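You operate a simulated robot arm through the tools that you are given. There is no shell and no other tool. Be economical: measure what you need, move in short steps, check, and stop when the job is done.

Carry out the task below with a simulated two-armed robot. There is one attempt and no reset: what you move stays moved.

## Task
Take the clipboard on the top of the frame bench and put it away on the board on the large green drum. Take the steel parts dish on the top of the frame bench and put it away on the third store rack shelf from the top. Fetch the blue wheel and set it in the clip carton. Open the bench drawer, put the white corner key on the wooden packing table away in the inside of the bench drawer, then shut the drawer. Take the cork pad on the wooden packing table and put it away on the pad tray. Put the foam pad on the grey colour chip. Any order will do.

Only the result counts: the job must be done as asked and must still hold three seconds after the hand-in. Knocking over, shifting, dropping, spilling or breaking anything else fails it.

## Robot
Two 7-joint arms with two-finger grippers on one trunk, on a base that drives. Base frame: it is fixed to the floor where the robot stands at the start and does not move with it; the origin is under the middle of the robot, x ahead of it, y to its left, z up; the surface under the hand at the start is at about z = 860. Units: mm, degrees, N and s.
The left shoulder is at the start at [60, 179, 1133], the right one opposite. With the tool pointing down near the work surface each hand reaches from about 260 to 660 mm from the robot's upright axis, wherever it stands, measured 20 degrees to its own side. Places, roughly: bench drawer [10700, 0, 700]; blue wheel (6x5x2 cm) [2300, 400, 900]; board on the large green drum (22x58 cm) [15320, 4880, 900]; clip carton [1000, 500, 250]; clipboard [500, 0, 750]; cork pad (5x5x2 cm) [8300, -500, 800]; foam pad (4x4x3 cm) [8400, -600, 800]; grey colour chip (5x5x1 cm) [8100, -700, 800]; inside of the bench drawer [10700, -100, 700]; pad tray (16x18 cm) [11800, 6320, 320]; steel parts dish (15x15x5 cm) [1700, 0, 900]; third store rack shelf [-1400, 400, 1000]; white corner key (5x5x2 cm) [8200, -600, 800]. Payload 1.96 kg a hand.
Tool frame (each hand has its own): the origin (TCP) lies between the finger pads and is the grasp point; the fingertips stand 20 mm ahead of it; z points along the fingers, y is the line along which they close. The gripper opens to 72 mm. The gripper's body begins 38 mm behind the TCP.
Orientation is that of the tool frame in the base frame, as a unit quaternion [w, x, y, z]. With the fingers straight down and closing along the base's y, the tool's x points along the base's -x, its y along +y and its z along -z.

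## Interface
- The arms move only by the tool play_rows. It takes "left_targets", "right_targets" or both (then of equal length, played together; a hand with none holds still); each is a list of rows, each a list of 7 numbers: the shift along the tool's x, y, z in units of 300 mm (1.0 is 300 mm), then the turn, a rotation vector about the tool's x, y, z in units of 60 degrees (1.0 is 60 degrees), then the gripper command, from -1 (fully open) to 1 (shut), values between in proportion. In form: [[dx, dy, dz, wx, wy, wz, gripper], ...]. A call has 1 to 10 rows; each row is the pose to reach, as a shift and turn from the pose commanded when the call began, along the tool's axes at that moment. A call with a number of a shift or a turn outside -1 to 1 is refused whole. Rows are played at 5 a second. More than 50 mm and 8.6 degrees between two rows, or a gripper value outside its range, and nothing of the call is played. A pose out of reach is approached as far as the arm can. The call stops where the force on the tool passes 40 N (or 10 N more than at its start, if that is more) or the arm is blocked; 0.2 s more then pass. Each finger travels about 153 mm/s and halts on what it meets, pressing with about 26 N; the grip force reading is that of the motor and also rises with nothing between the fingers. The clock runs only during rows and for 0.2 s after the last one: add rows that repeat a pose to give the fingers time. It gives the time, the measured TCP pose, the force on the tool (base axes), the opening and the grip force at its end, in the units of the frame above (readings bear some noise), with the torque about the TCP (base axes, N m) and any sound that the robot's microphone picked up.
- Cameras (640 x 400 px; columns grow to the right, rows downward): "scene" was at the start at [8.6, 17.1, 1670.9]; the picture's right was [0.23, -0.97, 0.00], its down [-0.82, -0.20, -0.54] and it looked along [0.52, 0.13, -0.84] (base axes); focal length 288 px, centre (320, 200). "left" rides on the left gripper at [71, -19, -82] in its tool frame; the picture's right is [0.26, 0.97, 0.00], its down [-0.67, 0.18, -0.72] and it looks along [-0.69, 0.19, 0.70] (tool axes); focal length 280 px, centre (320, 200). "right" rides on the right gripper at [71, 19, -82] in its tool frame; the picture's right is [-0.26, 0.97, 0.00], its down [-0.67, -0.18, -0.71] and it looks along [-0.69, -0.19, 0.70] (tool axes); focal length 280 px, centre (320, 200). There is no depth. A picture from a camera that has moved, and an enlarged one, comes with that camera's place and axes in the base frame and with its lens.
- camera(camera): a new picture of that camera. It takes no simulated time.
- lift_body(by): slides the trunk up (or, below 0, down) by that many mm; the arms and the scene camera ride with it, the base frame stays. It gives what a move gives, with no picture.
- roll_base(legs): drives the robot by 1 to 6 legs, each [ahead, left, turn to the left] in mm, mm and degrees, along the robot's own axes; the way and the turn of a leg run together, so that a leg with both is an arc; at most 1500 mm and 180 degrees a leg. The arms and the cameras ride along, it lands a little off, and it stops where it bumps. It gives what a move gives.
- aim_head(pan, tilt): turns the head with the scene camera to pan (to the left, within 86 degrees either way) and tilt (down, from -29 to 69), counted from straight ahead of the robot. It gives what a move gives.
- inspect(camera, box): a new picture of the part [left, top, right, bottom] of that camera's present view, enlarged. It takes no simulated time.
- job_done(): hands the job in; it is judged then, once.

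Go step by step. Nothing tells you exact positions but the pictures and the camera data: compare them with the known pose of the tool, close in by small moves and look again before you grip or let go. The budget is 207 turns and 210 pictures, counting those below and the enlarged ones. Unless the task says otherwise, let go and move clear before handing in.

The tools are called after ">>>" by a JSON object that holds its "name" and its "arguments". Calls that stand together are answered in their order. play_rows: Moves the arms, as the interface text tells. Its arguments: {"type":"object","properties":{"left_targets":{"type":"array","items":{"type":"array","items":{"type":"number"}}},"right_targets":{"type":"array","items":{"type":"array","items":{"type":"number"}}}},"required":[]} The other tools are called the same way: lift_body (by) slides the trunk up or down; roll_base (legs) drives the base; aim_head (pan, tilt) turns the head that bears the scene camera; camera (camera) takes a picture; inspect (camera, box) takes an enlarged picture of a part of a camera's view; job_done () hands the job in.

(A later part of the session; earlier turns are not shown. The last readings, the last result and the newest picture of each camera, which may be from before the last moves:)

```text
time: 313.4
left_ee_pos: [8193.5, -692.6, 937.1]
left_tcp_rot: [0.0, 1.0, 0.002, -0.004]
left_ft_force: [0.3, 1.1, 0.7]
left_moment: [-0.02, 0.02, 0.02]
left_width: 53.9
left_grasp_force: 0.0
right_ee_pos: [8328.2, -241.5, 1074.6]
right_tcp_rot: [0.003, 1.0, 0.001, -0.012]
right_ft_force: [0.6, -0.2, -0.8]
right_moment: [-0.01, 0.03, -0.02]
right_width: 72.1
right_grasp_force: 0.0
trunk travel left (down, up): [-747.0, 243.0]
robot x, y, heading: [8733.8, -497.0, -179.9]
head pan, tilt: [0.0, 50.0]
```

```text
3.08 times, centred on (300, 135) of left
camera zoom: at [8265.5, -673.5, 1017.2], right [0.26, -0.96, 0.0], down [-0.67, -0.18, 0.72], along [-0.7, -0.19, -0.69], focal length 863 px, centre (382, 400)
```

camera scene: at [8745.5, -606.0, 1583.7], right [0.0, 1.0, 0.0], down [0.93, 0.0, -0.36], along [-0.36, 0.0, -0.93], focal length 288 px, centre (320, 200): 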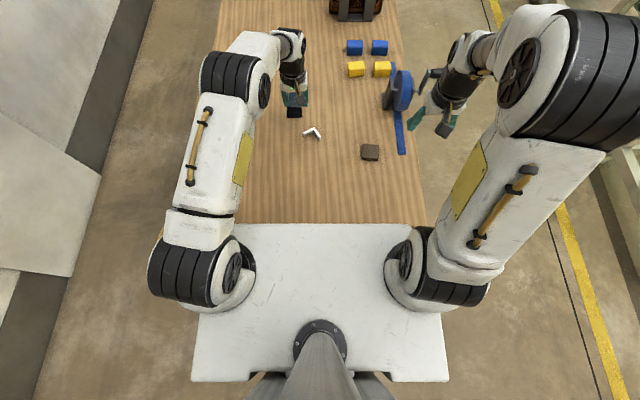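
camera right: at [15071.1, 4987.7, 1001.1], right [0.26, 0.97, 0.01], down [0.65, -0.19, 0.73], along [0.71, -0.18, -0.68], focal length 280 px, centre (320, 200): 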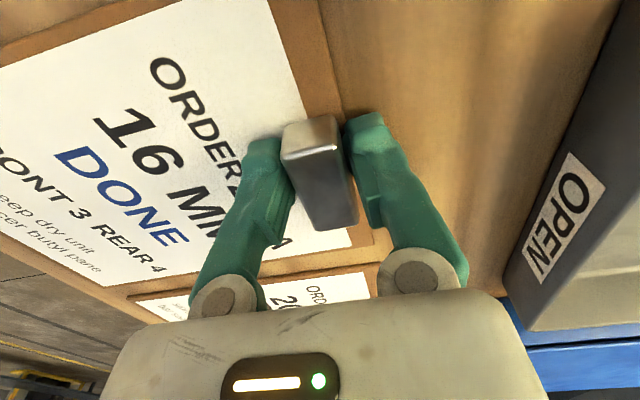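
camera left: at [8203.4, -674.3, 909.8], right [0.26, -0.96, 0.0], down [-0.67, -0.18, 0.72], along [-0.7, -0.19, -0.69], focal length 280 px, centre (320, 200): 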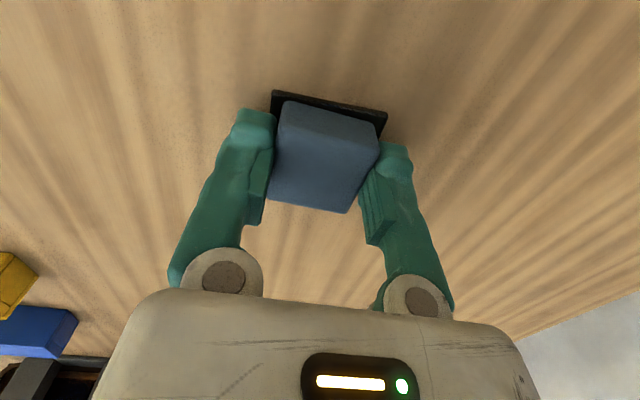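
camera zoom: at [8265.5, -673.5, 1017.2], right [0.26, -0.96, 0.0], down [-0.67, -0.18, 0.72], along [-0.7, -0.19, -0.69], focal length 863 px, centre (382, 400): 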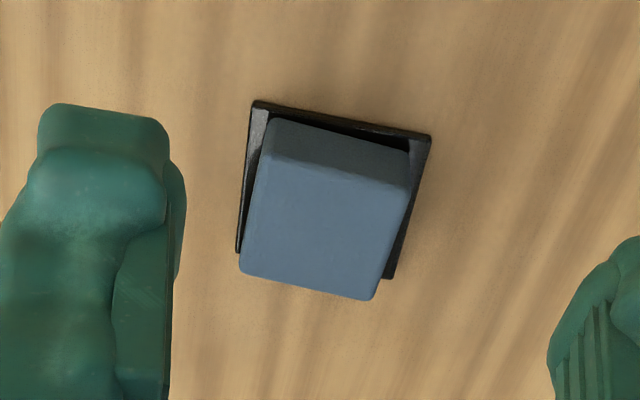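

Foam sits well centred. Now bring the right hand over the cork pad and the left over the key.

>>> {"name": "play_rows", "arguments": {"right_targets": [[-0.022, 0.117, 0.09, 0, 0, 0, -1], [-0.044, 0.234, 0.18, 0, 0, 0, -1], [-0.066, 0.351, 0.27, 0, 0, 0, -1], [-0.088, 0.468, 0.36, 0, 0, 0, -1], [-0.11, 0.585, 0.45, 0, 0, 0, -1], [-0.13, 0.703, 0.54, 0, 0, 0, -1]], "left_targets": [[0.016, -0.04, 0, 0, 0, -0.07, -0.5], [0.033, -0.08, 0, 0, 0, -0.14, -0.5], [0.05, -0.13, 0.02, 0, 0, -0.2, -0.5], [0.065, -0.17, 0.04, 0, 0, -0.27, -0.5], [0.08, -0.22, 0.06, 0, 0, -0.34, -0.5], [0.098, -0.262, 0.08, 0, 0, -0.403, -0.5]]}}

>>> {"name": "camera", "arguments": {"camera": "left"}}

>>> {"name": "camera", "arguments": {"camera": "right"}}

```text
time: 314.9
left_ee_pos: [8221.8, -613.9, 910.9]
left_tcp_rot: [-0.002, 0.977, 0.212, -0.003]
left_ft_force: [-0.2, -0.2, -0.2]
left_moment: [-0.02, -0.01, -0.01]
left_width: 53.9
left_grasp_force: 0.2
right_ee_pos: [8283.1, -454.4, 914.2]
right_tcp_rot: [0.002, 1.0, 0.001, -0.011]
right_ft_force: [-0.7, 0.1, 0.4]
right_moment: [-0.02, -0.02, -0.02]
right_width: 71.8
right_grasp_force: 0.0
trunk travel left (down, up): [-747.0, 243.0]
robot x, y, heading: [8731.6, -495.4, -180.0]
head pan, tilt: [0.0, 50.0]
```

```text
127 pictures are left
camera left: at [8278.6, -568.1, 991.0], right [0.64, -0.77, -0.01], down [-0.53, -0.45, 0.72], along [-0.56, -0.46, -0.69], focal length 280 px, centre (320, 200)
```

left: 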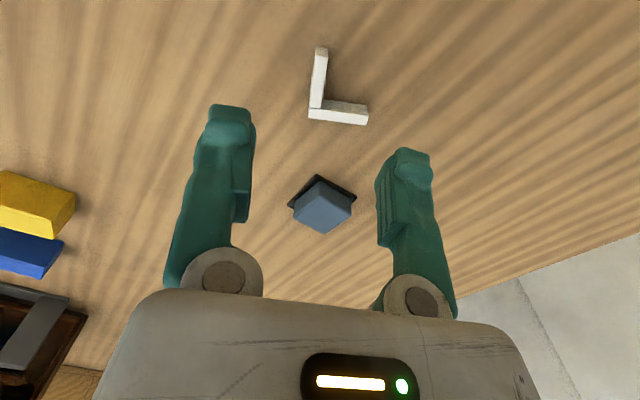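

```text
126 pictures are left
camera right: at [8355.0, -471.8, 994.3], right [-0.26, -0.97, 0.01], down [-0.66, 0.19, 0.73], along [-0.71, 0.18, -0.68], focal length 280 px, centre (320, 200)
```

right: 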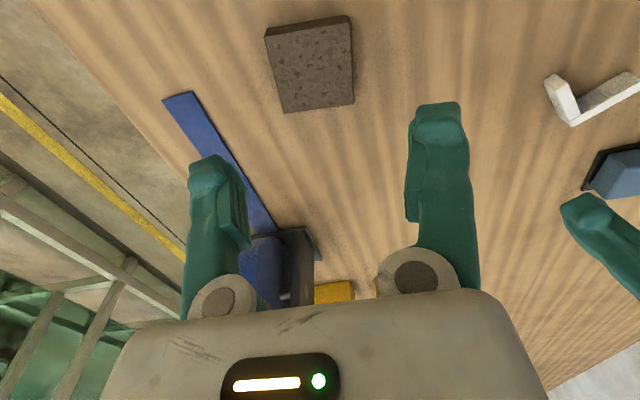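

Cork (8287, −452) and key arm (8222, −612) are lined up. Descend both and grip.

>>> {"name": "play_rows", "arguments": {"right_targets": [[0.013, -0.01, 0.1, 0, 0, 0.07, -1], [0.013, -0.01, 0.2, 0, 0, 0.07, -1], [0.013, -0.01, 0.28, 0, 0, 0.07, -1], [0.013, -0.01, 0.325, 0, 0, 0.07, -1], [0.013, -0.01, 0.325, 0, 0, 0.07, -1], [0.013, -0.01, 0.325, 0, 0, 0.07, 0.1], [0.013, -0.01, 0.325, 0, 0, 0.07, 0.5], [0.013, -0.01, 0.325, 0, 0, 0.07, 0.5]], "left_targets": [[0.01, -0.008, 0.1, 0, 0, -0.1, -0.5], [0.01, -0.008, 0.2, 0, 0, -0.1, -0.5], [0.01, -0.008, 0.27, 0, 0, -0.1, -0.5], [0.01, -0.008, 0.315, 0, 0, -0.1, -0.5], [0.01, -0.008, 0.315, 0, 0, -0.1, -0.5], [0.01, -0.008, 0.315, 0, 0, -0.1, 0.5], [0.01, -0.008, 0.315, 0, 0, -0.1, 1], [0.01, -0.008, 0.315, 0, 0, -0.1, 1]]}}

>>> {"name": "camera", "arguments": {"camera": "left"}}

>>> {"name": "camera", "arguments": {"camera": "right"}}

```text
time: 316.2
left_ee_pos: [8225.2, -612.2, 818.4]
left_tcp_rot: [0.0, 0.965, 0.262, -0.007]
left_ft_force: [0.8, 0.6, 0.1]
left_moment: [0.0, 0.01, 0.01]
left_width: 17.9
left_grasp_force: 0.2
right_ee_pos: [8287.2, -443.8, 819.7]
right_tcp_rot: [0.0, 0.999, -0.038, -0.013]
right_ft_force: [11.8, 11.1, 37.4]
right_moment: [0.42, -0.4, 0.07]
right_width: 48.5
right_grasp_force: 12.6
trunk travel left (down, up): [-747.0, 243.0]
robot x, y, heading: [8732.2, -499.0, -179.8]
head pan, tilt: [0.0, 50.0]
stopped in row 6 (right hand): the force on the tool passed its limit at 48 N (the readings are from after the stop); the commanded pose is now the measured one
```

```text
125 pictures are left
camera left: at [8277.2, -560.3, 899.2], right [0.71, -0.7, -0.01], down [-0.48, -0.5, 0.72], along [-0.51, -0.51, -0.69], focal length 280 px, centre (320, 200)
```

left: 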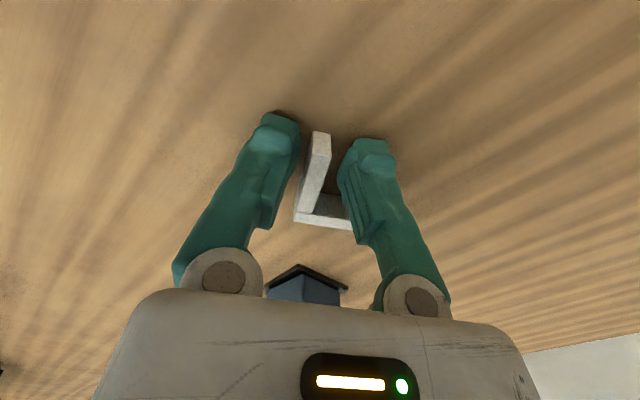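

```text
124 pictures are left
camera right: at [8358.6, -467.1, 899.6], right [-0.33, -0.94, 0.01], down [-0.64, 0.23, 0.73], along [-0.69, 0.24, -0.68], focal length 280 px, centre (320, 200)
```

right: 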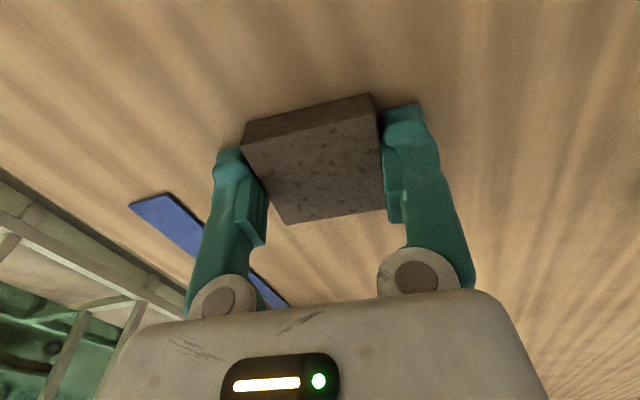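

The right hand touched on closing; raise it 3 mm, then finish closing both.

>>> {"name": "play_rows", "arguments": {"right_targets": [[0, 0, -0.01, 0, 0, 0, 0.1], [0, 0, -0.01, 0, 0, 0, 0.5], [0, 0, -0.01, 0, 0, 0, 0.5], [0, 0, -0.01, 0, 0, 0, 0.5]], "left_targets": [[0, 0, 0, 0, 0, 0, 0.6], [0, 0, 0, 0, 0, 0, 1], [0, 0, 0, 0, 0, 0, 1], [0, 0, 0, 0, 0, 0, 1]]}}

>>> {"name": "camera", "arguments": {"camera": "left"}}

>>> {"name": "camera", "arguments": {"camera": "right"}}

```text
time: 317.2
left_ee_pos: [8222.7, -613.5, 817.4]
left_tcp_rot: [0.001, 0.965, 0.263, -0.005]
left_ft_force: [2.9, -2.4, 12.9]
left_moment: [-0.06, -0.11, 0.04]
left_width: 6.0
left_grasp_force: 25.9
right_ee_pos: [8285.8, -446.6, 820.3]
right_tcp_rot: [0.0, 0.999, -0.037, -0.013]
right_ft_force: [0.1, -0.1, -0.8]
right_moment: [-0.01, 0.01, -0.01]
right_width: 47.0
right_grasp_force: 26.0
trunk travel left (down, up): [-747.0, 243.0]
robot x, y, heading: [8731.6, -498.6, -179.9]
head pan, tilt: [0.0, 50.0]
```

```text
123 pictures are left
camera left: at [8275.0, -561.9, 897.7], right [0.71, -0.7, -0.01], down [-0.48, -0.5, 0.72], along [-0.51, -0.51, -0.69], focal length 280 px, centre (320, 200)
```

left: 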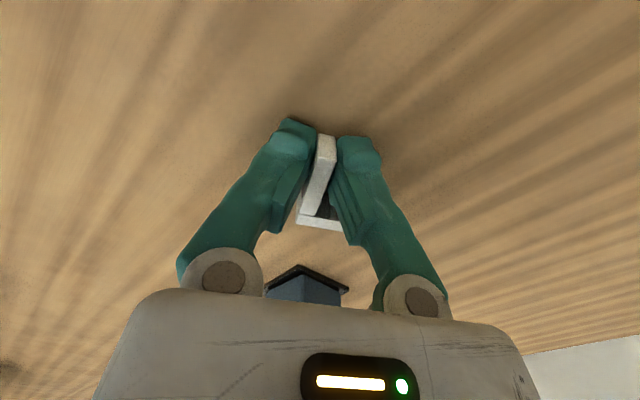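

```text
122 pictures are left
camera right: at [8357.0, -469.8, 900.9], right [-0.33, -0.94, 0.01], down [-0.64, 0.23, 0.73], along [-0.69, 0.24, -0.68], focal length 280 px, centre (320, 200)
```

right: 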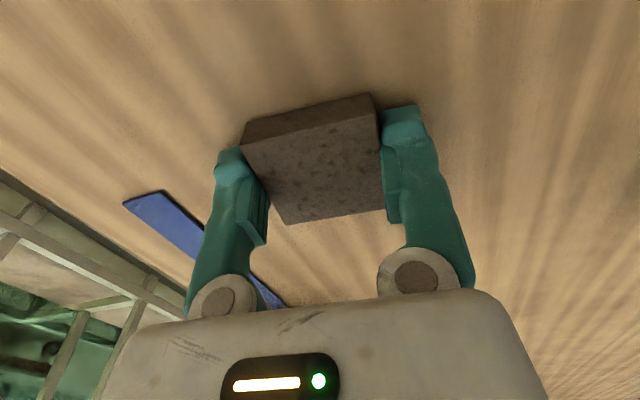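

Both gripped. Lift.

>>> {"name": "play_rows", "arguments": {"right_targets": [[0, 0, -0.05, 0, 0, 0, 0.5], [0, 0, -0.15, 0, 0, 0, 0.5], [0, 0, -0.27, 0, 0, 0, 0.5], [0, 0, -0.4, 0, 0, 0, 0.5], [0.1, 0, -0.5, 0, 0, 0, 0.5], [0.2, -0.05, -0.58, 0, 0, 0, 0.5]], "left_targets": [[0, 0, -0.05, 0, 0, 0, 1], [0, 0, -0.15, 0, 0, 0, 1], [0, 0, -0.27, 0, 0, 0, 1], [0, 0, -0.4, 0, 0, 0, 1], [0.1, 0.1, -0.48, 0, 0, 0, 1], [0.2, 0.2, -0.56, 0, 0, 0, 1]]}}

>>> {"name": "camera", "arguments": {"camera": "left"}}

>>> {"name": "camera", "arguments": {"camera": "right"}}

```text
time: 318.6
left_ee_pos: [8309.1, -636.1, 986.5]
left_tcp_rot: [0.0, 0.965, 0.262, -0.005]
left_ft_force: [0.6, 0.4, 0.4]
left_moment: [0.03, 0.0, -0.02]
left_width: 6.0
left_grasp_force: 26.2
right_ee_pos: [8351.2, -435.3, 995.2]
right_tcp_rot: [0.0, 0.999, -0.038, -0.013]
right_ft_force: [0.2, 0.3, -0.3]
right_moment: [0.02, 0.02, 0.02]
right_width: 47.1
right_grasp_force: 25.7
trunk travel left (down, up): [-747.0, 243.0]
robot x, y, heading: [8728.6, -499.3, -179.9]
head pan, tilt: [0.0, 50.0]
```

```text
121 pictures are left
camera left: at [8360.7, -582.3, 1065.5], right [0.71, -0.7, -0.01], down [-0.48, -0.5, 0.72], along [-0.51, -0.51, -0.69], focal length 280 px, centre (320, 200)
```

left: 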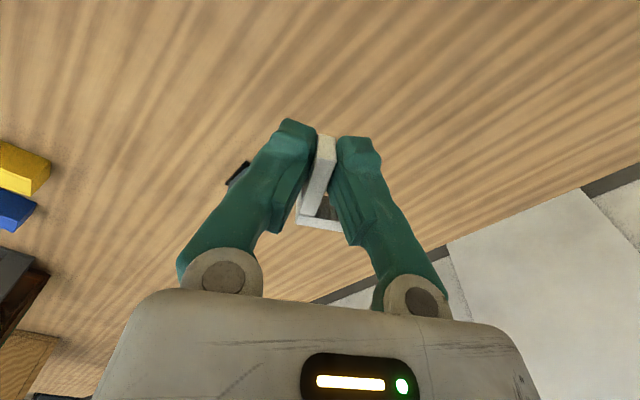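

```text
120 pictures are left
camera right: at [8422.3, -458.9, 1076.0], right [-0.33, -0.94, 0.01], down [-0.64, 0.23, 0.73], along [-0.69, 0.24, -0.68], focal length 280 px, centre (320, 200)
```

right: 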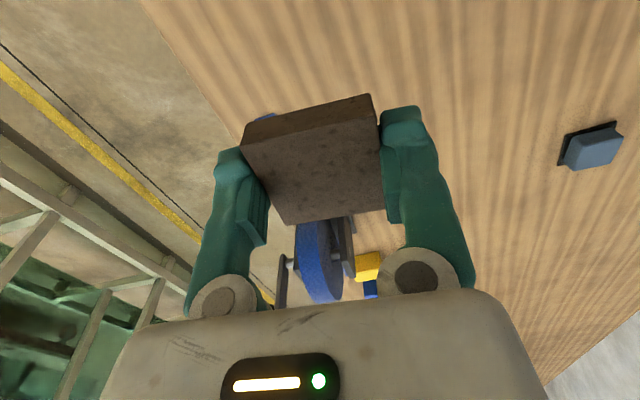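

Both parts are held. I drive to the pad tray area first (cork), via the same open route.

>>> {"name": "roll_base", "arguments": {"legs": [[-520, 0, 0], [0, 0, -103.2], [1500, 0, 0], [1500, 0, 0], [1500, 0, 0], [1000, 0, 0]]}}

>>> {"name": "aim_head", "arguments": {"pan": -20, "tilt": 30}}

>>> {"name": "camera", "arguments": {"camera": "scene"}}

```text
time: 351.9
left_ee_pos: [10797.1, 5240.3, 984.9]
left_tcp_rot: [-0.004, 0.777, -0.629, -0.003]
left_ft_force: [-0.7, 0.9, 0.2]
left_moment: [-0.03, -0.02, 0.02]
left_width: 5.8
left_grasp_force: 26.3
right_ee_pos: [10971.7, 5136.6, 995.2]
right_tcp_rot: [0.01, -0.555, 0.832, 0.008]
right_ft_force: [-0.4, -0.7, -0.8]
right_moment: [0.01, 0.02, -0.02]
right_width: 47.2
right_grasp_force: 26.0
trunk travel left (down, up): [-747.0, 243.0]
robot x, y, heading: [10794.7, 4794.5, 71.9]
head pan, tilt: [0.0, 50.0]
```

```text
time: 352.8
left_ee_pos: [10796.2, 5238.8, 984.5]
left_tcp_rot: [-0.004, 0.778, -0.629, -0.002]
left_ft_force: [0.2, 0.1, -0.6]
left_moment: [0.02, -0.01, 0.03]
left_width: 5.9
left_grasp_force: 25.9
right_ee_pos: [10972.4, 5136.1, 994.5]
right_tcp_rot: [0.01, -0.555, 0.832, 0.007]
right_ft_force: [0.3, -0.1, -0.2]
right_moment: [0.01, -0.02, 0.02]
right_width: 46.9
right_grasp_force: 26.0
trunk travel left (down, up): [-747.0, 243.0]
robot x, y, heading: [10794.1, 4791.7, 71.7]
head pan, tilt: [-20.0, 30.0]
```

```text
119 pictures are left
camera scene: at [10831.7, 4808.0, 1679.0], right [0.79, -0.62, 0.0], down [-0.31, -0.39, -0.87], along [0.53, 0.68, -0.5], focal length 288 px, centre (320, 200)
```

scene: 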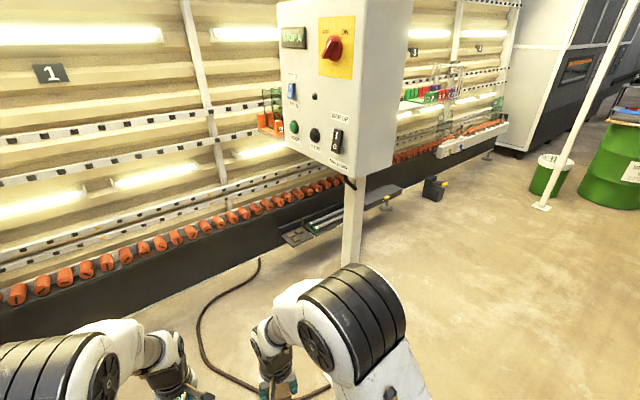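

The control post is near (11470, 5420); I approach the tray from its right side.

>>> {"name": "roll_base", "arguments": {"legs": [[0, 0, -71.7], [1500, 0, 0], [0, 0, 90], [800, 0, 0], [0, 0, 40]]}}

>>> {"name": "aim_head", "arguments": {"pan": -10, "tilt": 45}}

>>> {"name": "camera", "arguments": {"camera": "scene"}}

```text
time: 372.9
left_ee_pos: [11929.0, 5806.0, 984.6]
left_tcp_rot: [-0.002, 0.986, -0.168, -0.004]
left_ft_force: [-0.5, 0.5, -0.5]
left_moment: [-0.01, 0.0, 0.05]
left_width: 6.2
left_grasp_force: 26.0
right_ee_pos: [12109.3, 5901.6, 994.9]
right_tcp_rot: [-0.005, 0.891, -0.454, -0.012]
right_ft_force: [0.0, 0.8, 0.4]
right_moment: [0.02, -0.04, -0.02]
right_width: 47.5
right_grasp_force: 25.9
trunk travel left (down, up): [-747.0, 243.0]
robot x, y, heading: [12309.9, 5572.7, 130.5]
head pan, tilt: [-20.0, 30.0]
```

```text
time: 373.7
left_ee_pos: [11928.4, 5805.1, 985.0]
left_tcp_rot: [-0.002, 0.986, -0.168, -0.004]
left_ft_force: [-0.2, -1.1, -0.1]
left_moment: [0.01, 0.04, 0.0]
left_width: 6.0
left_grasp_force: 25.7
right_ee_pos: [12108.9, 5902.0, 994.4]
right_tcp_rot: [-0.005, 0.891, -0.454, -0.011]
right_ft_force: [-0.9, 0.1, 0.0]
right_moment: [0.0, -0.02, -0.03]
right_width: 47.3
right_grasp_force: 25.8
trunk travel left (down, up): [-747.0, 243.0]
robot x, y, heading: [12309.2, 5571.7, 130.5]
head pan, tilt: [-10.0, 45.0]
```

```text
118 pictures are left
camera scene: at [12306.7, 5596.3, 1656.5], right [0.86, 0.51, 0.0], down [0.36, -0.61, -0.71], along [-0.36, 0.61, -0.71], focal length 288 px, centre (320, 200)
```

scene: 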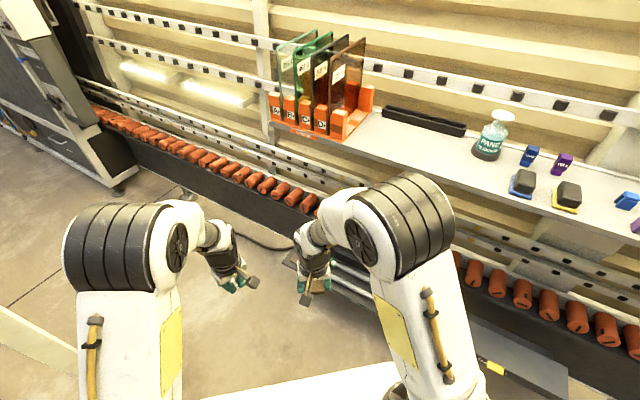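

The way is clear. Lower the trunk and move to the tray.

>>> {"name": "lift_body", "arguments": {"by": -480}}

>>> {"name": "roll_base", "arguments": {"legs": [[331, 96, 0]]}}

>>> {"name": "camera", "arguments": {"camera": "scene"}}

>>> {"name": "camera", "arguments": {"camera": "right"}}

```text
refused: -480 is not a number from -400 to 400
```

```text
time: 375.9
left_ee_pos: [11644.8, 5998.0, 985.5]
left_tcp_rot: [-0.002, 0.985, -0.171, -0.004]
left_ft_force: [0.0, -0.2, 0.3]
left_moment: [0.03, 0.01, -0.04]
left_width: 6.2
left_grasp_force: 26.1
right_ee_pos: [11826.0, 6092.9, 994.9]
right_tcp_rot: [-0.004, 0.89, -0.457, -0.011]
right_ft_force: [0.6, -0.4, 0.2]
right_moment: [-0.02, 0.01, -0.03]
right_width: 47.1
right_grasp_force: 25.7
trunk travel left (down, up): [-747.0, 243.0]
robot x, y, heading: [12025.2, 5759.5, 130.2]
head pan, tilt: [-10.0, 45.0]
```

```text
117 pictures are left
camera scene: at [12021.7, 5785.2, 1656.5], right [0.87, 0.5, 0.0], down [0.35, -0.61, -0.71], along [-0.35, 0.61, -0.71], focal length 288 px, centre (320, 200)
```

scene: 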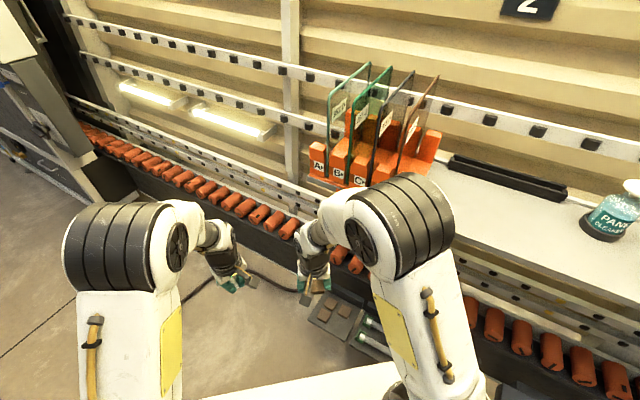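

```text
116 pictures are left
camera right: at [11851.8, 6023.0, 1075.1], right [-0.94, -0.35, 0.01], down [-0.23, 0.64, 0.73], along [-0.26, 0.68, -0.68], focal length 280 px, centre (320, 200)
```

right: 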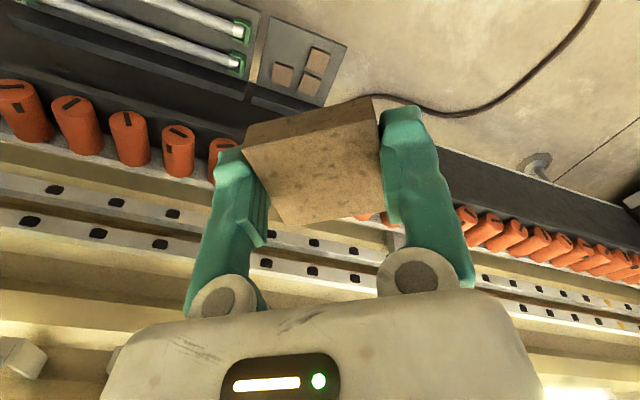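

The tray's free quarter is clear. Lower the trunk.

>>> {"name": "lift_body", "arguments": {"by": -400}}

>>> {"name": "lift_body", "arguments": {"by": -120}}

>>> {"name": "camera", "arguments": {"camera": "right"}}

>>> {"name": "aim_head", "arguments": {"pan": -15, "tilt": 55}}

>>> {"name": "camera", "arguments": {"camera": "scene"}}

```text
time: 379.7
left_ee_pos: [11645.5, 5998.1, 585.2]
left_tcp_rot: [-0.002, 0.985, -0.171, -0.004]
left_ft_force: [0.2, 0.0, -0.9]
left_moment: [0.0, -0.01, 0.04]
left_width: 5.7
left_grasp_force: 26.1
right_ee_pos: [11825.0, 6093.3, 595.3]
right_tcp_rot: [-0.005, 0.889, -0.457, -0.011]
right_ft_force: [0.6, -0.1, 0.8]
right_moment: [0.02, -0.01, -0.04]
right_width: 47.4
right_grasp_force: 26.1
trunk travel left (down, up): [-347.0, 643.0]
robot x, y, heading: [12027.3, 5757.3, 130.3]
head pan, tilt: [-10.0, 45.0]
```

```text
time: 381.2
left_ee_pos: [11646.1, 5997.0, 464.8]
left_tcp_rot: [-0.002, 0.985, -0.171, -0.003]
left_ft_force: [-0.2, 0.2, -0.1]
left_moment: [0.0, 0.0, 0.0]
left_width: 5.9
left_grasp_force: 26.1
right_ee_pos: [11826.3, 6092.9, 474.7]
right_tcp_rot: [-0.005, 0.889, -0.457, -0.011]
right_ft_force: [-0.1, -0.4, -0.7]
right_moment: [0.0, -0.04, -0.01]
right_width: 47.2
right_grasp_force: 25.8
trunk travel left (down, up): [-227.0, 763.0]
robot x, y, heading: [12021.1, 5761.9, 130.1]
head pan, tilt: [-10.0, 45.0]
```

```text
115 pictures are left
camera right: at [11851.9, 6022.9, 555.1], right [-0.94, -0.35, 0.01], down [-0.23, 0.64, 0.73], along [-0.26, 0.68, -0.68], focal length 280 px, centre (320, 200)
```

right: 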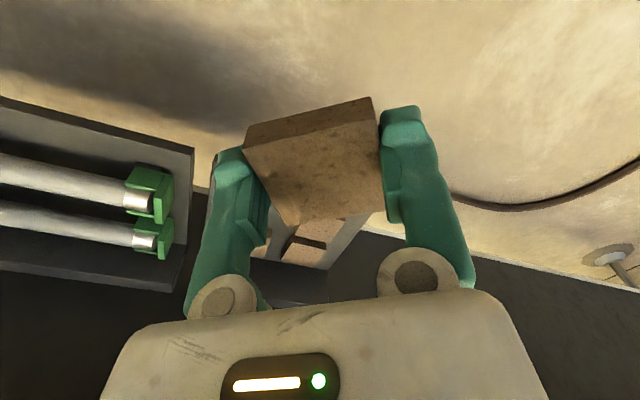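

```text
time: 381.9
left_ee_pos: [11646.0, 5998.3, 464.8]
left_tcp_rot: [-0.001, 0.985, -0.171, -0.004]
left_ft_force: [-0.1, -0.4, -0.2]
left_moment: [0.0, -0.01, 0.06]
left_width: 6.0
left_grasp_force: 25.8
right_ee_pos: [11825.8, 6092.6, 474.7]
right_tcp_rot: [-0.004, 0.889, -0.457, -0.011]
right_ft_force: [0.2, -0.7, -0.9]
right_moment: [-0.01, 0.0, 0.03]
right_width: 47.2
right_grasp_force: 25.3
trunk travel left (down, up): [-227.0, 763.0]
robot x, y, heading: [12023.6, 5763.5, 129.9]
head pan, tilt: [-15.0, 55.0]
```

```text
114 pictures are left
camera scene: at [12031.8, 5780.2, 1123.1], right [0.91, 0.42, 0.0], down [0.35, -0.74, -0.57], along [-0.24, 0.52, -0.82], focal length 288 px, centre (320, 200)
```

scene: 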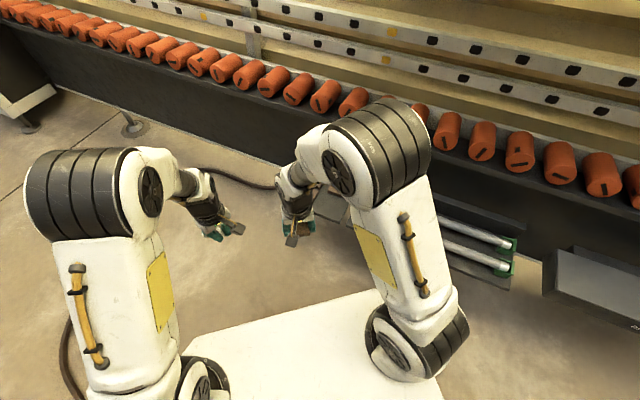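

Free quarter centre ≈(11830, 6276). Move the cork over it, turning the hand square to the tray.

>>> {"name": "play_rows", "arguments": {"right_targets": [[-0.096, -0.074, 0, 0, 0, 0.12, 0.5], [-0.193, -0.148, 0, 0, 0, 0.24, 0.5], [-0.289, -0.222, 0, 0, 0, 0.36, 0.5], [-0.386, -0.296, 0, 0, 0, 0.48, 0.5], [-0.482, -0.37, 0, 0, 0, 0.59, 0.5], [-0.482, -0.37, 0.1, 0, 0, 0.59, 0.5]]}}

>>> {"name": "camera", "arguments": {"camera": "right"}}

>>> {"name": "inspect", "arguments": {"camera": "scene", "box": [250, 130, 450, 270]}}

```text
time: 383.3
left_ee_pos: [11644.4, 5997.2, 464.8]
left_tcp_rot: [-0.001, 0.985, -0.171, -0.004]
left_ft_force: [-0.3, 1.1, -0.2]
left_moment: [0.0, 0.0, 0.02]
left_width: 6.1
left_grasp_force: 25.9
right_ee_pos: [11830.8, 6275.1, 448.1]
right_tcp_rot: [-0.001, 0.708, -0.706, -0.012]
right_ft_force: [0.1, -0.6, -0.4]
right_moment: [0.01, 0.01, -0.01]
right_width: 46.9
right_grasp_force: 26.1
trunk travel left (down, up): [-227.0, 763.0]
robot x, y, heading: [12022.1, 5760.6, 130.0]
head pan, tilt: [-15.0, 55.0]
```

```text
113 pictures are left
camera right: at [11812.1, 6203.4, 529.3], right [-0.97, 0.26, 0.02], down [0.19, 0.66, 0.73], along [0.17, 0.7, -0.69], focal length 280 px, centre (320, 200)
```

right: 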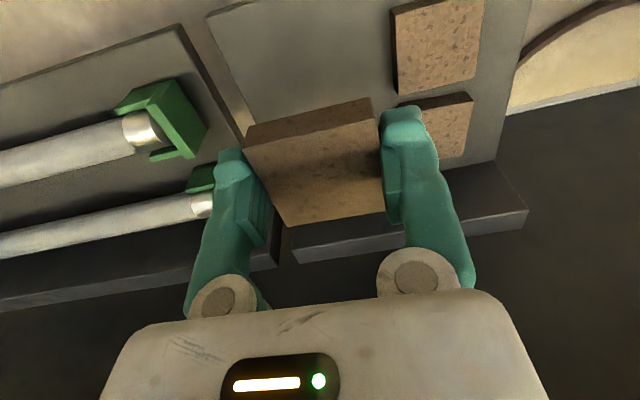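

```text
2.86 times, centred on (350, 200) of scene
camera zoom: at [12031.9, 5780.2, 1123.1], right [0.91, 0.42, 0.0], down [0.35, -0.74, -0.57], along [-0.24, 0.52, -0.82], focal length 824 px, centre (234, 200)
```

zoom: 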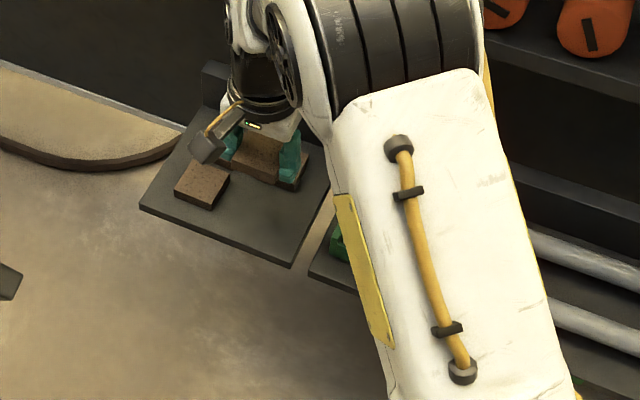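

>>> {"name": "play_rows", "arguments": {"right_targets": [[0, 0, 0.1, 0, 0, 0, 0.5], [0, 0, 0.2, 0, 0, 0, 0.5], [0, 0, 0.27, 0, 0, 0, 0.5], [0, 0, 0.27, 0, 0, 0, 0.5]]}}

>>> {"name": "camera", "arguments": {"camera": "right"}}

```text
time: 384.3
left_ee_pos: [11645.6, 5998.3, 465.0]
left_tcp_rot: [-0.001, 0.985, -0.171, -0.004]
left_ft_force: [-0.9, -0.5, -0.5]
left_moment: [0.01, -0.01, 0.05]
left_width: 5.8
left_grasp_force: 26.1
right_ee_pos: [11830.4, 6276.7, 366.9]
right_tcp_rot: [-0.002, 0.708, -0.706, -0.012]
right_ft_force: [0.5, -0.1, -0.1]
right_moment: [-0.03, -0.01, -0.02]
right_width: 46.9
right_grasp_force: 25.7
trunk travel left (down, up): [-227.0, 763.0]
robot x, y, heading: [12025.2, 5761.3, 129.9]
head pan, tilt: [-15.0, 55.0]
```

```text
111 pictures are left
camera right: at [11812.2, 6205.9, 446.9], right [-0.97, 0.26, 0.02], down [0.19, 0.66, 0.73], along [0.17, 0.7, -0.69], focal length 280 px, centre (320, 200)
```

right: 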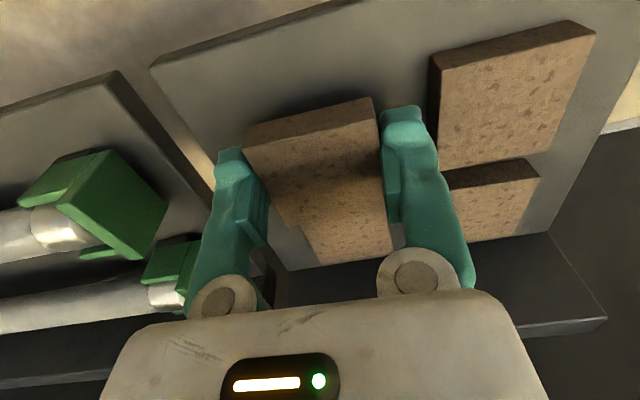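

>>> {"name": "play_rows", "arguments": {"right_targets": [[0.025, 0, 0.02, 0, 0, 0, 0.5], [0.025, 0, 0.04, 0, 0, 0, 0.5], [0.025, 0, 0.055, 0, 0, 0, 0.5], [0.025, 0, 0.055, 0, 0, 0, 0.5]]}}

>>> {"name": "camera", "arguments": {"camera": "right"}}

```text
time: 385.3
left_ee_pos: [11646.0, 5997.5, 464.5]
left_tcp_rot: [-0.002, 0.985, -0.172, -0.004]
left_ft_force: [0.1, -0.1, 0.0]
left_moment: [0.01, 0.0, 0.01]
left_width: 5.9
left_grasp_force: 26.2
right_ee_pos: [11829.6, 6269.0, 350.2]
right_tcp_rot: [0.0, 0.708, -0.706, -0.013]
right_ft_force: [-0.2, -0.3, 0.8]
right_moment: [0.0, -0.01, 0.04]
right_width: 47.1
right_grasp_force: 25.7
trunk travel left (down, up): [-227.0, 763.0]
robot x, y, heading: [12022.9, 5758.2, 129.8]
head pan, tilt: [-15.0, 55.0]
```

```text
110 pictures are left
camera right: at [11811.5, 6198.1, 431.7], right [-0.97, 0.26, 0.02], down [0.19, 0.66, 0.73], along [0.17, 0.7, -0.69], focal length 280 px, centre (320, 200)
```

right: 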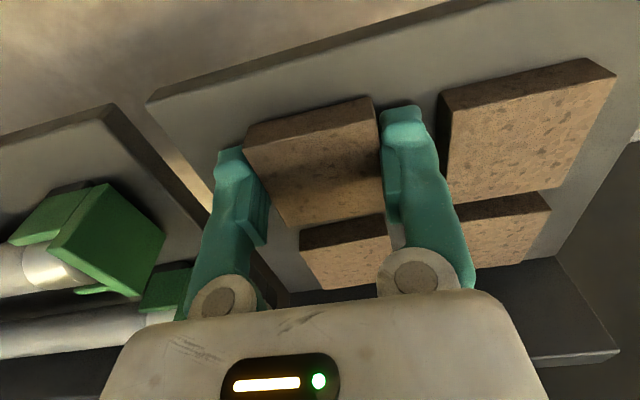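

>>> {"name": "play_rows", "arguments": {"right_targets": [[0, 0, 0.012, 0, 0, 0, 0.5], [0, 0, 0.024, 0, 0, 0, 0.5], [0, 0, 0.024, 0, 0, 0, 0.5]]}}

```text
time: 385.9
left_ee_pos: [11646.5, 5997.5, 466.4]
left_tcp_rot: [-0.002, 0.985, -0.171, -0.004]
left_ft_force: [-0.8, -0.4, -0.1]
left_moment: [0.02, -0.01, -0.03]
left_width: 6.2
left_grasp_force: 25.7
right_ee_pos: [11828.0, 6271.1, 350.3]
right_tcp_rot: [-0.002, 0.708, -0.706, -0.014]
right_ft_force: [4.9, -10.0, 30.6]
right_moment: [-0.17, -1.01, -0.41]
right_width: 47.6
right_grasp_force: 25.7
trunk travel left (down, up): [-227.0, 763.0]
robot x, y, heading: [12023.3, 5761.3, 130.1]
head pan, tilt: [-15.0, 55.0]
stopped in row 2 (right hand): the force on the tool passed its limit at 45 N (the readings are from after the stop); the commanded pose is now the measured one
```

Tips and cork are at the tray surface (z≈330). Release, then rise.

>>> {"name": "play_rows", "arguments": {"right_targets": [[0, 0, -0.004, 0, 0, 0, 0.2], [0, 0, -0.004, 0, 0, 0, -0.55], [0, 0, -0.004, 0, 0, 0, -0.55], [0, 0, -0.08, 0, 0, 0, -0.55], [0, 0, -0.2, 0, 0, 0, -0.55], [0.05, 0, -0.33, 0, 0, 0, -0.55]]}}

>>> {"name": "camera", "arguments": {"camera": "right"}}

```text
time: 387.3
left_ee_pos: [11644.4, 5997.5, 465.1]
left_tcp_rot: [-0.001, 0.985, -0.171, -0.005]
left_ft_force: [-0.4, 0.4, -1.2]
left_moment: [0.01, -0.02, 0.02]
left_width: 6.1
left_grasp_force: 25.9
right_ee_pos: [11830.3, 6253.3, 447.2]
right_tcp_rot: [-0.001, 0.709, -0.705, -0.012]
right_ft_force: [0.2, 1.7, -0.6]
right_moment: [0.04, -0.01, 0.02]
right_width: 55.7
right_grasp_force: 0.0
trunk travel left (down, up): [-227.0, 763.0]
robot x, y, heading: [12024.4, 5758.6, 129.8]
head pan, tilt: [-15.0, 55.0]
```

```text
109 pictures are left
camera right: at [11812.4, 6182.3, 527.1], right [-0.97, 0.26, 0.02], down [0.19, 0.66, 0.73], along [0.17, 0.7, -0.69], focal length 280 px, centre (320, 200)
```

right: 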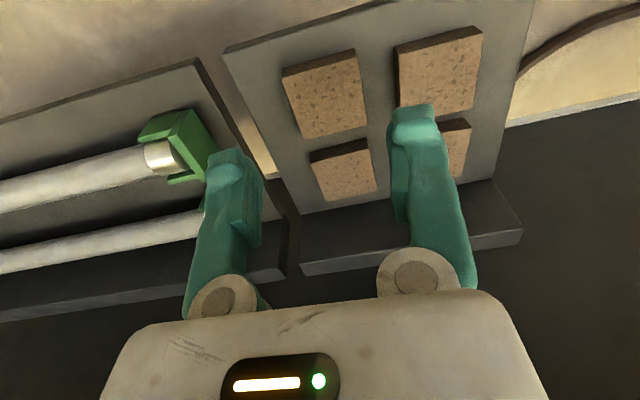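

Cork pad sits in the free quarter. I retract, and drive back toward the drawer bench.

>>> {"name": "play_rows", "arguments": {"right_targets": [[0.1, 0, -0.02, 0, 0, -0.12, -0.55], [0.2, 0, -0.04, 0, 0, -0.24, -0.55], [0.3, 0, -0.06, 0, 0, -0.36, -0.55], [0.4, 0, -0.08, 0, 0, -0.48, -0.55], [0.5, 0, -0.1, 0, 0, -0.59, -0.55]]}}

>>> {"name": "roll_base", "arguments": {"legs": [[-331, -96, 0]]}}

>>> {"name": "lift_body", "arguments": {"by": 400}}

>>> {"name": "roll_base", "arguments": {"legs": [[0, 0, -40], [-770, 0, 0], [0, 0, 180], [0, -1500, 0], [1400, 0, 0], [1400, 0, 0]]}}

>>> {"name": "aim_head", "arguments": {"pan": 0, "tilt": 30}}

>>> {"name": "camera", "arguments": {"camera": "scene"}}

```text
time: 388.5
left_ee_pos: [11645.6, 5997.9, 464.7]
left_tcp_rot: [-0.002, 0.985, -0.171, -0.004]
left_ft_force: [-0.3, 0.5, -0.1]
left_moment: [0.0, 0.01, 0.01]
left_width: 6.1
left_grasp_force: 26.1
right_ee_pos: [11832.0, 6102.1, 472.0]
right_tcp_rot: [-0.005, 0.89, -0.456, -0.013]
right_ft_force: [-0.5, 0.0, 0.2]
right_moment: [0.01, -0.01, 0.01]
right_width: 55.8
right_grasp_force: 0.0
trunk travel left (down, up): [-227.0, 763.0]
robot x, y, heading: [12021.5, 5760.6, 130.1]
head pan, tilt: [-15.0, 55.0]
```

```text
time: 390.8
left_ee_pos: [11930.8, 5806.1, 464.2]
left_tcp_rot: [-0.002, 0.985, -0.17, -0.004]
left_ft_force: [0.8, -0.6, -0.2]
left_moment: [-0.01, -0.01, 0.05]
left_width: 5.8
left_grasp_force: 25.8
right_ee_pos: [12117.2, 5911.9, 472.8]
right_tcp_rot: [-0.006, 0.89, -0.456, -0.012]
right_ft_force: [-0.7, 0.0, 0.0]
right_moment: [-0.01, 0.06, 0.0]
right_width: 55.9
right_grasp_force: 0.0
trunk travel left (down, up): [-227.0, 763.0]
robot x, y, heading: [12309.2, 5567.3, 130.3]
head pan, tilt: [-15.0, 55.0]
```

```text
time: 394.6
left_ee_pos: [11931.2, 5807.3, 864.2]
left_tcp_rot: [-0.002, 0.985, -0.171, -0.004]
left_ft_force: [-0.4, 0.5, 0.3]
left_moment: [-0.03, -0.01, -0.02]
left_width: 6.0
left_grasp_force: 25.7
right_ee_pos: [12116.0, 5911.5, 872.9]
right_tcp_rot: [-0.006, 0.89, -0.456, -0.011]
right_ft_force: [-0.2, 0.2, -0.5]
right_moment: [0.02, -0.01, -0.01]
right_width: 55.8
right_grasp_force: 0.0
trunk travel left (down, up): [-627.0, 363.0]
robot x, y, heading: [12309.3, 5569.9, 130.1]
head pan, tilt: [-15.0, 55.0]
```

```text
time: 428.2
left_ee_pos: [10981.3, 1586.5, 864.6]
left_tcp_rot: [0.003, 0.484, 0.875, -0.004]
left_ft_force: [0.2, -0.5, 0.4]
left_moment: [-0.07, -0.02, 0.0]
left_width: 5.9
left_grasp_force: 25.9
right_ee_pos: [10769.4, 1618.1, 872.0]
right_tcp_rot: [0.01, 0.723, 0.691, -0.008]
right_ft_force: [0.7, 0.9, -0.4]
right_moment: [-0.02, 0.0, 0.01]
right_width: 55.9
right_grasp_force: 0.0
trunk travel left (down, up): [-627.0, 363.0]
robot x, y, heading: [10827.4, 2007.0, -88.3]
head pan, tilt: [-15.0, 55.0]
```

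```text
time: 429.1
left_ee_pos: [10979.9, 1585.8, 864.5]
left_tcp_rot: [0.003, 0.484, 0.875, -0.004]
left_ft_force: [0.4, 0.1, 0.0]
left_moment: [0.03, -0.03, 0.01]
left_width: 5.8
left_grasp_force: 26.2
right_ee_pos: [10770.0, 1617.0, 872.2]
right_tcp_rot: [0.01, 0.723, 0.691, -0.009]
right_ft_force: [0.1, -0.4, 0.4]
right_moment: [0.04, -0.01, 0.0]
right_width: 56.0
right_grasp_force: 0.1
trunk travel left (down, up): [-627.0, 363.0]
robot x, y, heading: [10831.1, 2004.3, -88.2]
head pan, tilt: [0.0, 30.0]
```

```text
108 pictures are left
camera scene: at [10833.0, 1976.7, 1559.0], right [-1.0, -0.03, 0.0], down [-0.02, 0.5, -0.87], along [0.03, -0.87, -0.5], focal length 288 px, centre (320, 200)
```

scene: 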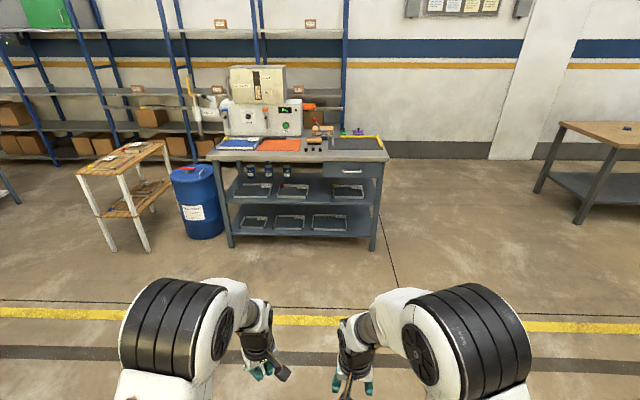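

>>> {"name": "inspect", "arguments": {"camera": "scene", "box": [300, 120, 400, 200]}}

```text
5.00 times, centred on (350, 160) of scene
camera zoom: at [10833.0, 1976.7, 1559.0], right [-1.0, -0.03, 0.0], down [-0.02, 0.5, -0.87], along [0.03, -0.87, -0.5], focal length 1441 px, centre (170, 400)
```

zoom: 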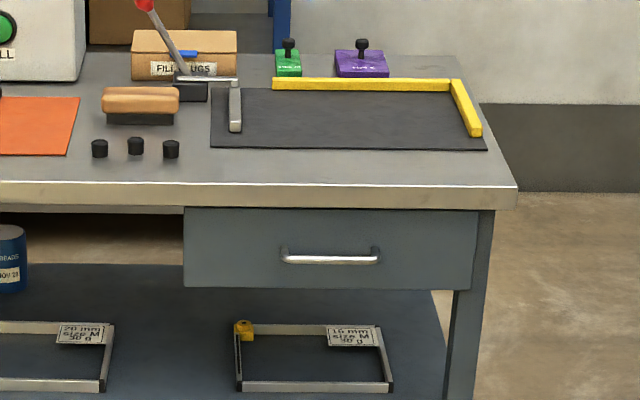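

I see the drawer with a bow handle at about (10670, 80, 705). I drive nearer, then reorient the right hand to point forward with the fingers closing vertically.

>>> {"name": "roll_base", "arguments": {"legs": [[0, 0, -1.8], [1150, -70, 0]]}}

>>> {"name": "aim_head", "arguments": {"pan": 0, "tilt": 45}}

>>> {"name": "camera", "arguments": {"camera": "scene"}}

>>> {"name": "inspect", "arguments": {"camera": "scene", "box": [260, 120, 440, 240]}}

```text
time: 435.3
left_ee_pos: [10890.2, 441.3, 864.1]
left_tcp_rot: [0.004, 0.501, 0.866, -0.003]
left_ft_force: [0.0, 0.2, -0.8]
left_moment: [0.01, 0.0, 0.05]
left_width: 6.0
left_grasp_force: 26.1
right_ee_pos: [10681.7, 483.3, 871.5]
right_tcp_rot: [0.009, 0.736, 0.677, -0.009]
right_ft_force: [0.8, 0.2, -0.5]
right_moment: [-0.01, 0.03, 0.01]
right_width: 55.6
right_grasp_force: 0.1
trunk travel left (down, up): [-627.0, 363.0]
robot x, y, heading: [10758.6, 869.5, -90.5]
head pan, tilt: [0.0, 30.0]
```

```text
time: 436.0
left_ee_pos: [10890.5, 443.3, 864.0]
left_tcp_rot: [0.003, 0.5, 0.866, -0.003]
left_ft_force: [-0.1, -0.4, 0.6]
left_moment: [0.01, -0.02, 0.0]
left_width: 5.9
left_grasp_force: 26.2
right_ee_pos: [10680.8, 482.9, 871.6]
right_tcp_rot: [0.01, 0.735, 0.677, -0.009]
right_ft_force: [-0.4, -0.4, 0.3]
right_moment: [-0.01, -0.02, 0.02]
right_width: 55.8
right_grasp_force: 0.0
trunk travel left (down, up): [-627.0, 363.0]
robot x, y, heading: [10755.5, 866.4, -90.4]
head pan, tilt: [0.0, 45.0]
```

```text
106 pictures are left
camera scene: at [10758.0, 848.1, 1536.5], right [-1.0, 0.01, 0.0], down [0.0, 0.71, -0.71], along [0.0, -0.71, -0.71], focal length 288 px, centre (320, 200)
```

scene: 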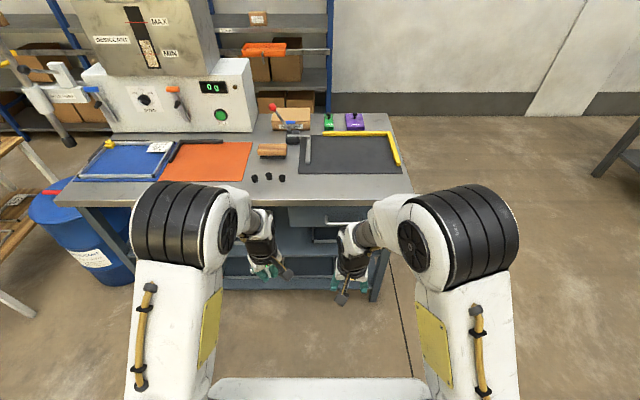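

```text
3.33 times, centred on (350, 180) of scene
camera zoom: at [10758.0, 848.1, 1536.5], right [-1.0, 0.01, 0.0], down [0.0, 0.71, -0.71], along [0.0, -0.71, -0.71], focal length 961 px, centre (220, 267)
```

zoom: 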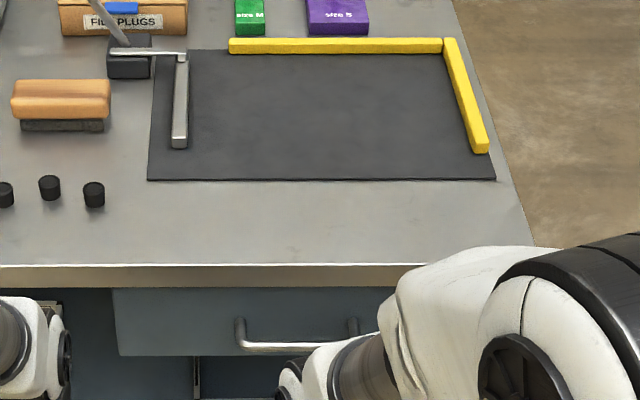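

Triangulating: handle bar ≈(10676, 176, 746), bench edge y≈150, z≈842. I rotate the right hand to point forward, in two calls.

>>> {"name": "play_rows", "arguments": {"right_targets": [[-0.035, 0, 0, -0.077, -0.077, 0.077, -0.5], [-0.07, 0, 0, -0.154, -0.154, 0.154, -0.5], [-0.105, 0, 0, -0.231, -0.231, 0.231, -0.5], [-0.14, 0, 0, -0.308, -0.308, 0.308, -0.5], [-0.175, 0, 0, -0.385, -0.385, 0.385, -0.5], [-0.21, 0, 0, -0.462, -0.462, 0.462, -0.5], [-0.245, 0, 0, -0.539, -0.539, 0.539, -0.5], [-0.28, 0, 0, -0.616, -0.616, 0.616, -0.5], [-0.315, 0, 0, -0.693, -0.693, 0.693, -0.5], [-0.35, 0, 0, -0.77, -0.77, 0.77, -0.5]]}}

>>> {"name": "camera", "arguments": {"camera": "scene"}}

```text
time: 438.2
left_ee_pos: [10890.6, 443.3, 863.7]
left_tcp_rot: [0.004, 0.5, 0.866, -0.003]
left_ft_force: [-0.5, 0.5, -1.0]
left_moment: [-0.02, -0.03, 0.03]
left_width: 6.3
left_grasp_force: 25.9
right_ee_pos: [10672.6, 378.3, 874.9]
right_tcp_rot: [0.535, 0.808, 0.245, -0.025]
right_ft_force: [0.4, -0.1, -0.4]
right_moment: [0.01, -0.03, 0.0]
right_width: 54.1
right_grasp_force: 0.1
trunk travel left (down, up): [-627.0, 363.0]
robot x, y, heading: [10755.5, 871.9, -90.2]
head pan, tilt: [0.0, 45.0]
```

```text
104 pictures are left
camera scene: at [10757.8, 847.5, 1536.5], right [-1.0, 0.01, 0.0], down [0.0, 0.71, -0.71], along [0.0, -0.71, -0.71], focal length 288 px, centre (320, 200)
```

scene: 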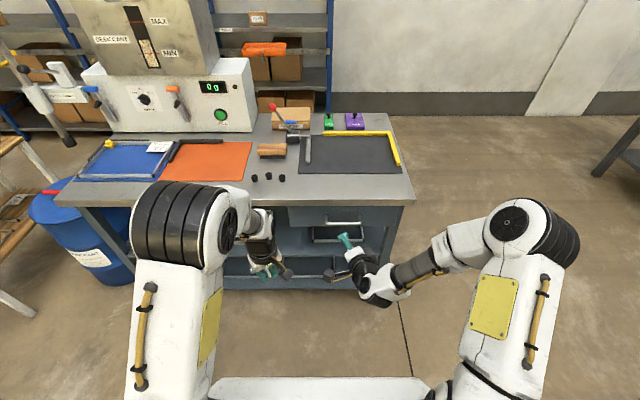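

>>> {"name": "play_rows", "arguments": {"right_targets": [[0, 0, 0, -0.075, -0.061, 0.074, -0.5], [0, 0, 0, -0.15, -0.121, 0.149, -0.5], [0, 0, 0, -0.226, -0.182, 0.223, -0.5], [0, 0, 0, -0.301, -0.242, 0.298, -0.5], [0, 0, 0, -0.376, -0.303, 0.372, -0.5]]}}

>>> {"name": "camera", "arguments": {"camera": "right"}}

```text
time: 439.4
left_ee_pos: [10889.7, 442.5, 864.5]
left_tcp_rot: [0.003, 0.5, 0.866, -0.003]
left_ft_force: [-0.3, -0.6, -0.5]
left_moment: [0.0, 0.01, -0.04]
left_width: 6.1
left_grasp_force: 26.0
right_ee_pos: [10673.5, 377.3, 875.5]
right_tcp_rot: [0.707, 0.707, -0.001, 0.0]
right_ft_force: [0.6, 0.6, -0.1]
right_moment: [-0.03, 0.0, -0.03]
right_width: 54.0
right_grasp_force: 0.0
trunk travel left (down, up): [-627.0, 363.0]
robot x, y, heading: [10758.5, 867.3, -90.1]
head pan, tilt: [0.0, 45.0]
```

```text
103 pictures are left
camera right: at [10744.0, 460.3, 894.1], right [-0.26, 0.0, 0.96], down [-0.67, 0.72, -0.19], along [-0.69, -0.7, -0.19], focal length 280 px, centre (320, 200)
```

right: 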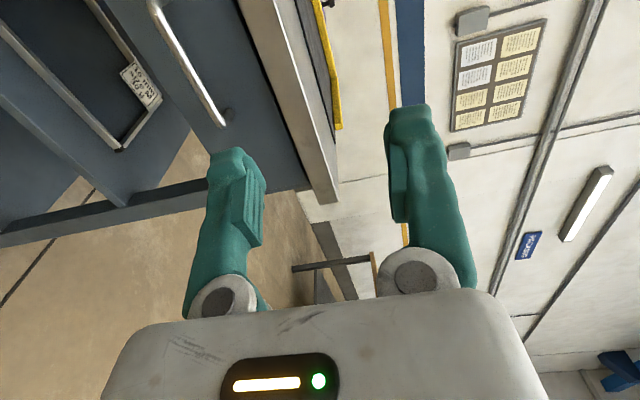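

Hand is horizontal. The handle re-measures as y≈174, z≈743. Move in front of it.

>>> {"name": "play_rows", "arguments": {"right_targets": [[0, -0.11, 0.02, 0, 0, 0, -0.5], [0, -0.22, 0.1, 0, 0, 0, -0.5], [0, -0.33, 0.2, 0, 0, 0, -0.5], [0, -0.43, 0.3, 0, 0, 0, -0.5], [0, -0.44, 0.42, 0, 0, 0, -0.5], [0, -0.44, 0.5, 0, 0, 0, -0.5]]}}

>>> {"name": "camera", "arguments": {"camera": "right"}}

```text
time: 440.8
left_ee_pos: [10891.0, 442.5, 863.1]
left_tcp_rot: [0.003, 0.499, 0.866, -0.003]
left_ft_force: [-0.3, -0.5, -0.4]
left_moment: [-0.03, 0.02, 0.03]
left_width: 6.0
left_grasp_force: 25.6
right_ee_pos: [10673.1, 227.1, 742.6]
right_tcp_rot: [0.708, 0.707, 0.0, -0.001]
right_ft_force: [-0.2, -0.3, -0.1]
right_moment: [-0.02, 0.0, -0.01]
right_width: 53.9
right_grasp_force: 0.0
trunk travel left (down, up): [-627.0, 363.0]
robot x, y, heading: [10757.3, 868.0, -90.0]
head pan, tilt: [0.0, 45.0]
```

```text
102 pictures are left
camera right: at [10742.9, 309.5, 763.4], right [-0.26, 0.0, 0.96], down [-0.67, 0.72, -0.18], along [-0.69, -0.7, -0.19], focal length 280 px, centre (320, 200)
```

right: 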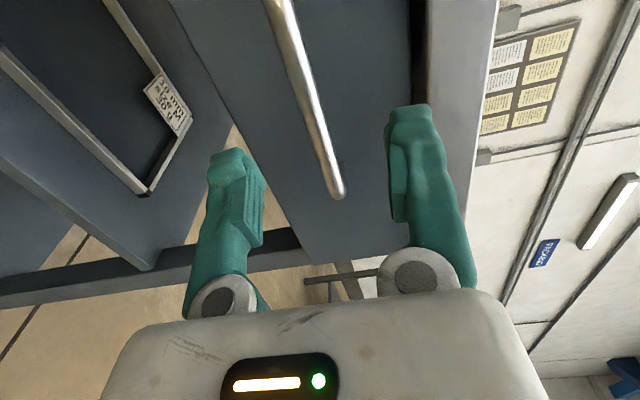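

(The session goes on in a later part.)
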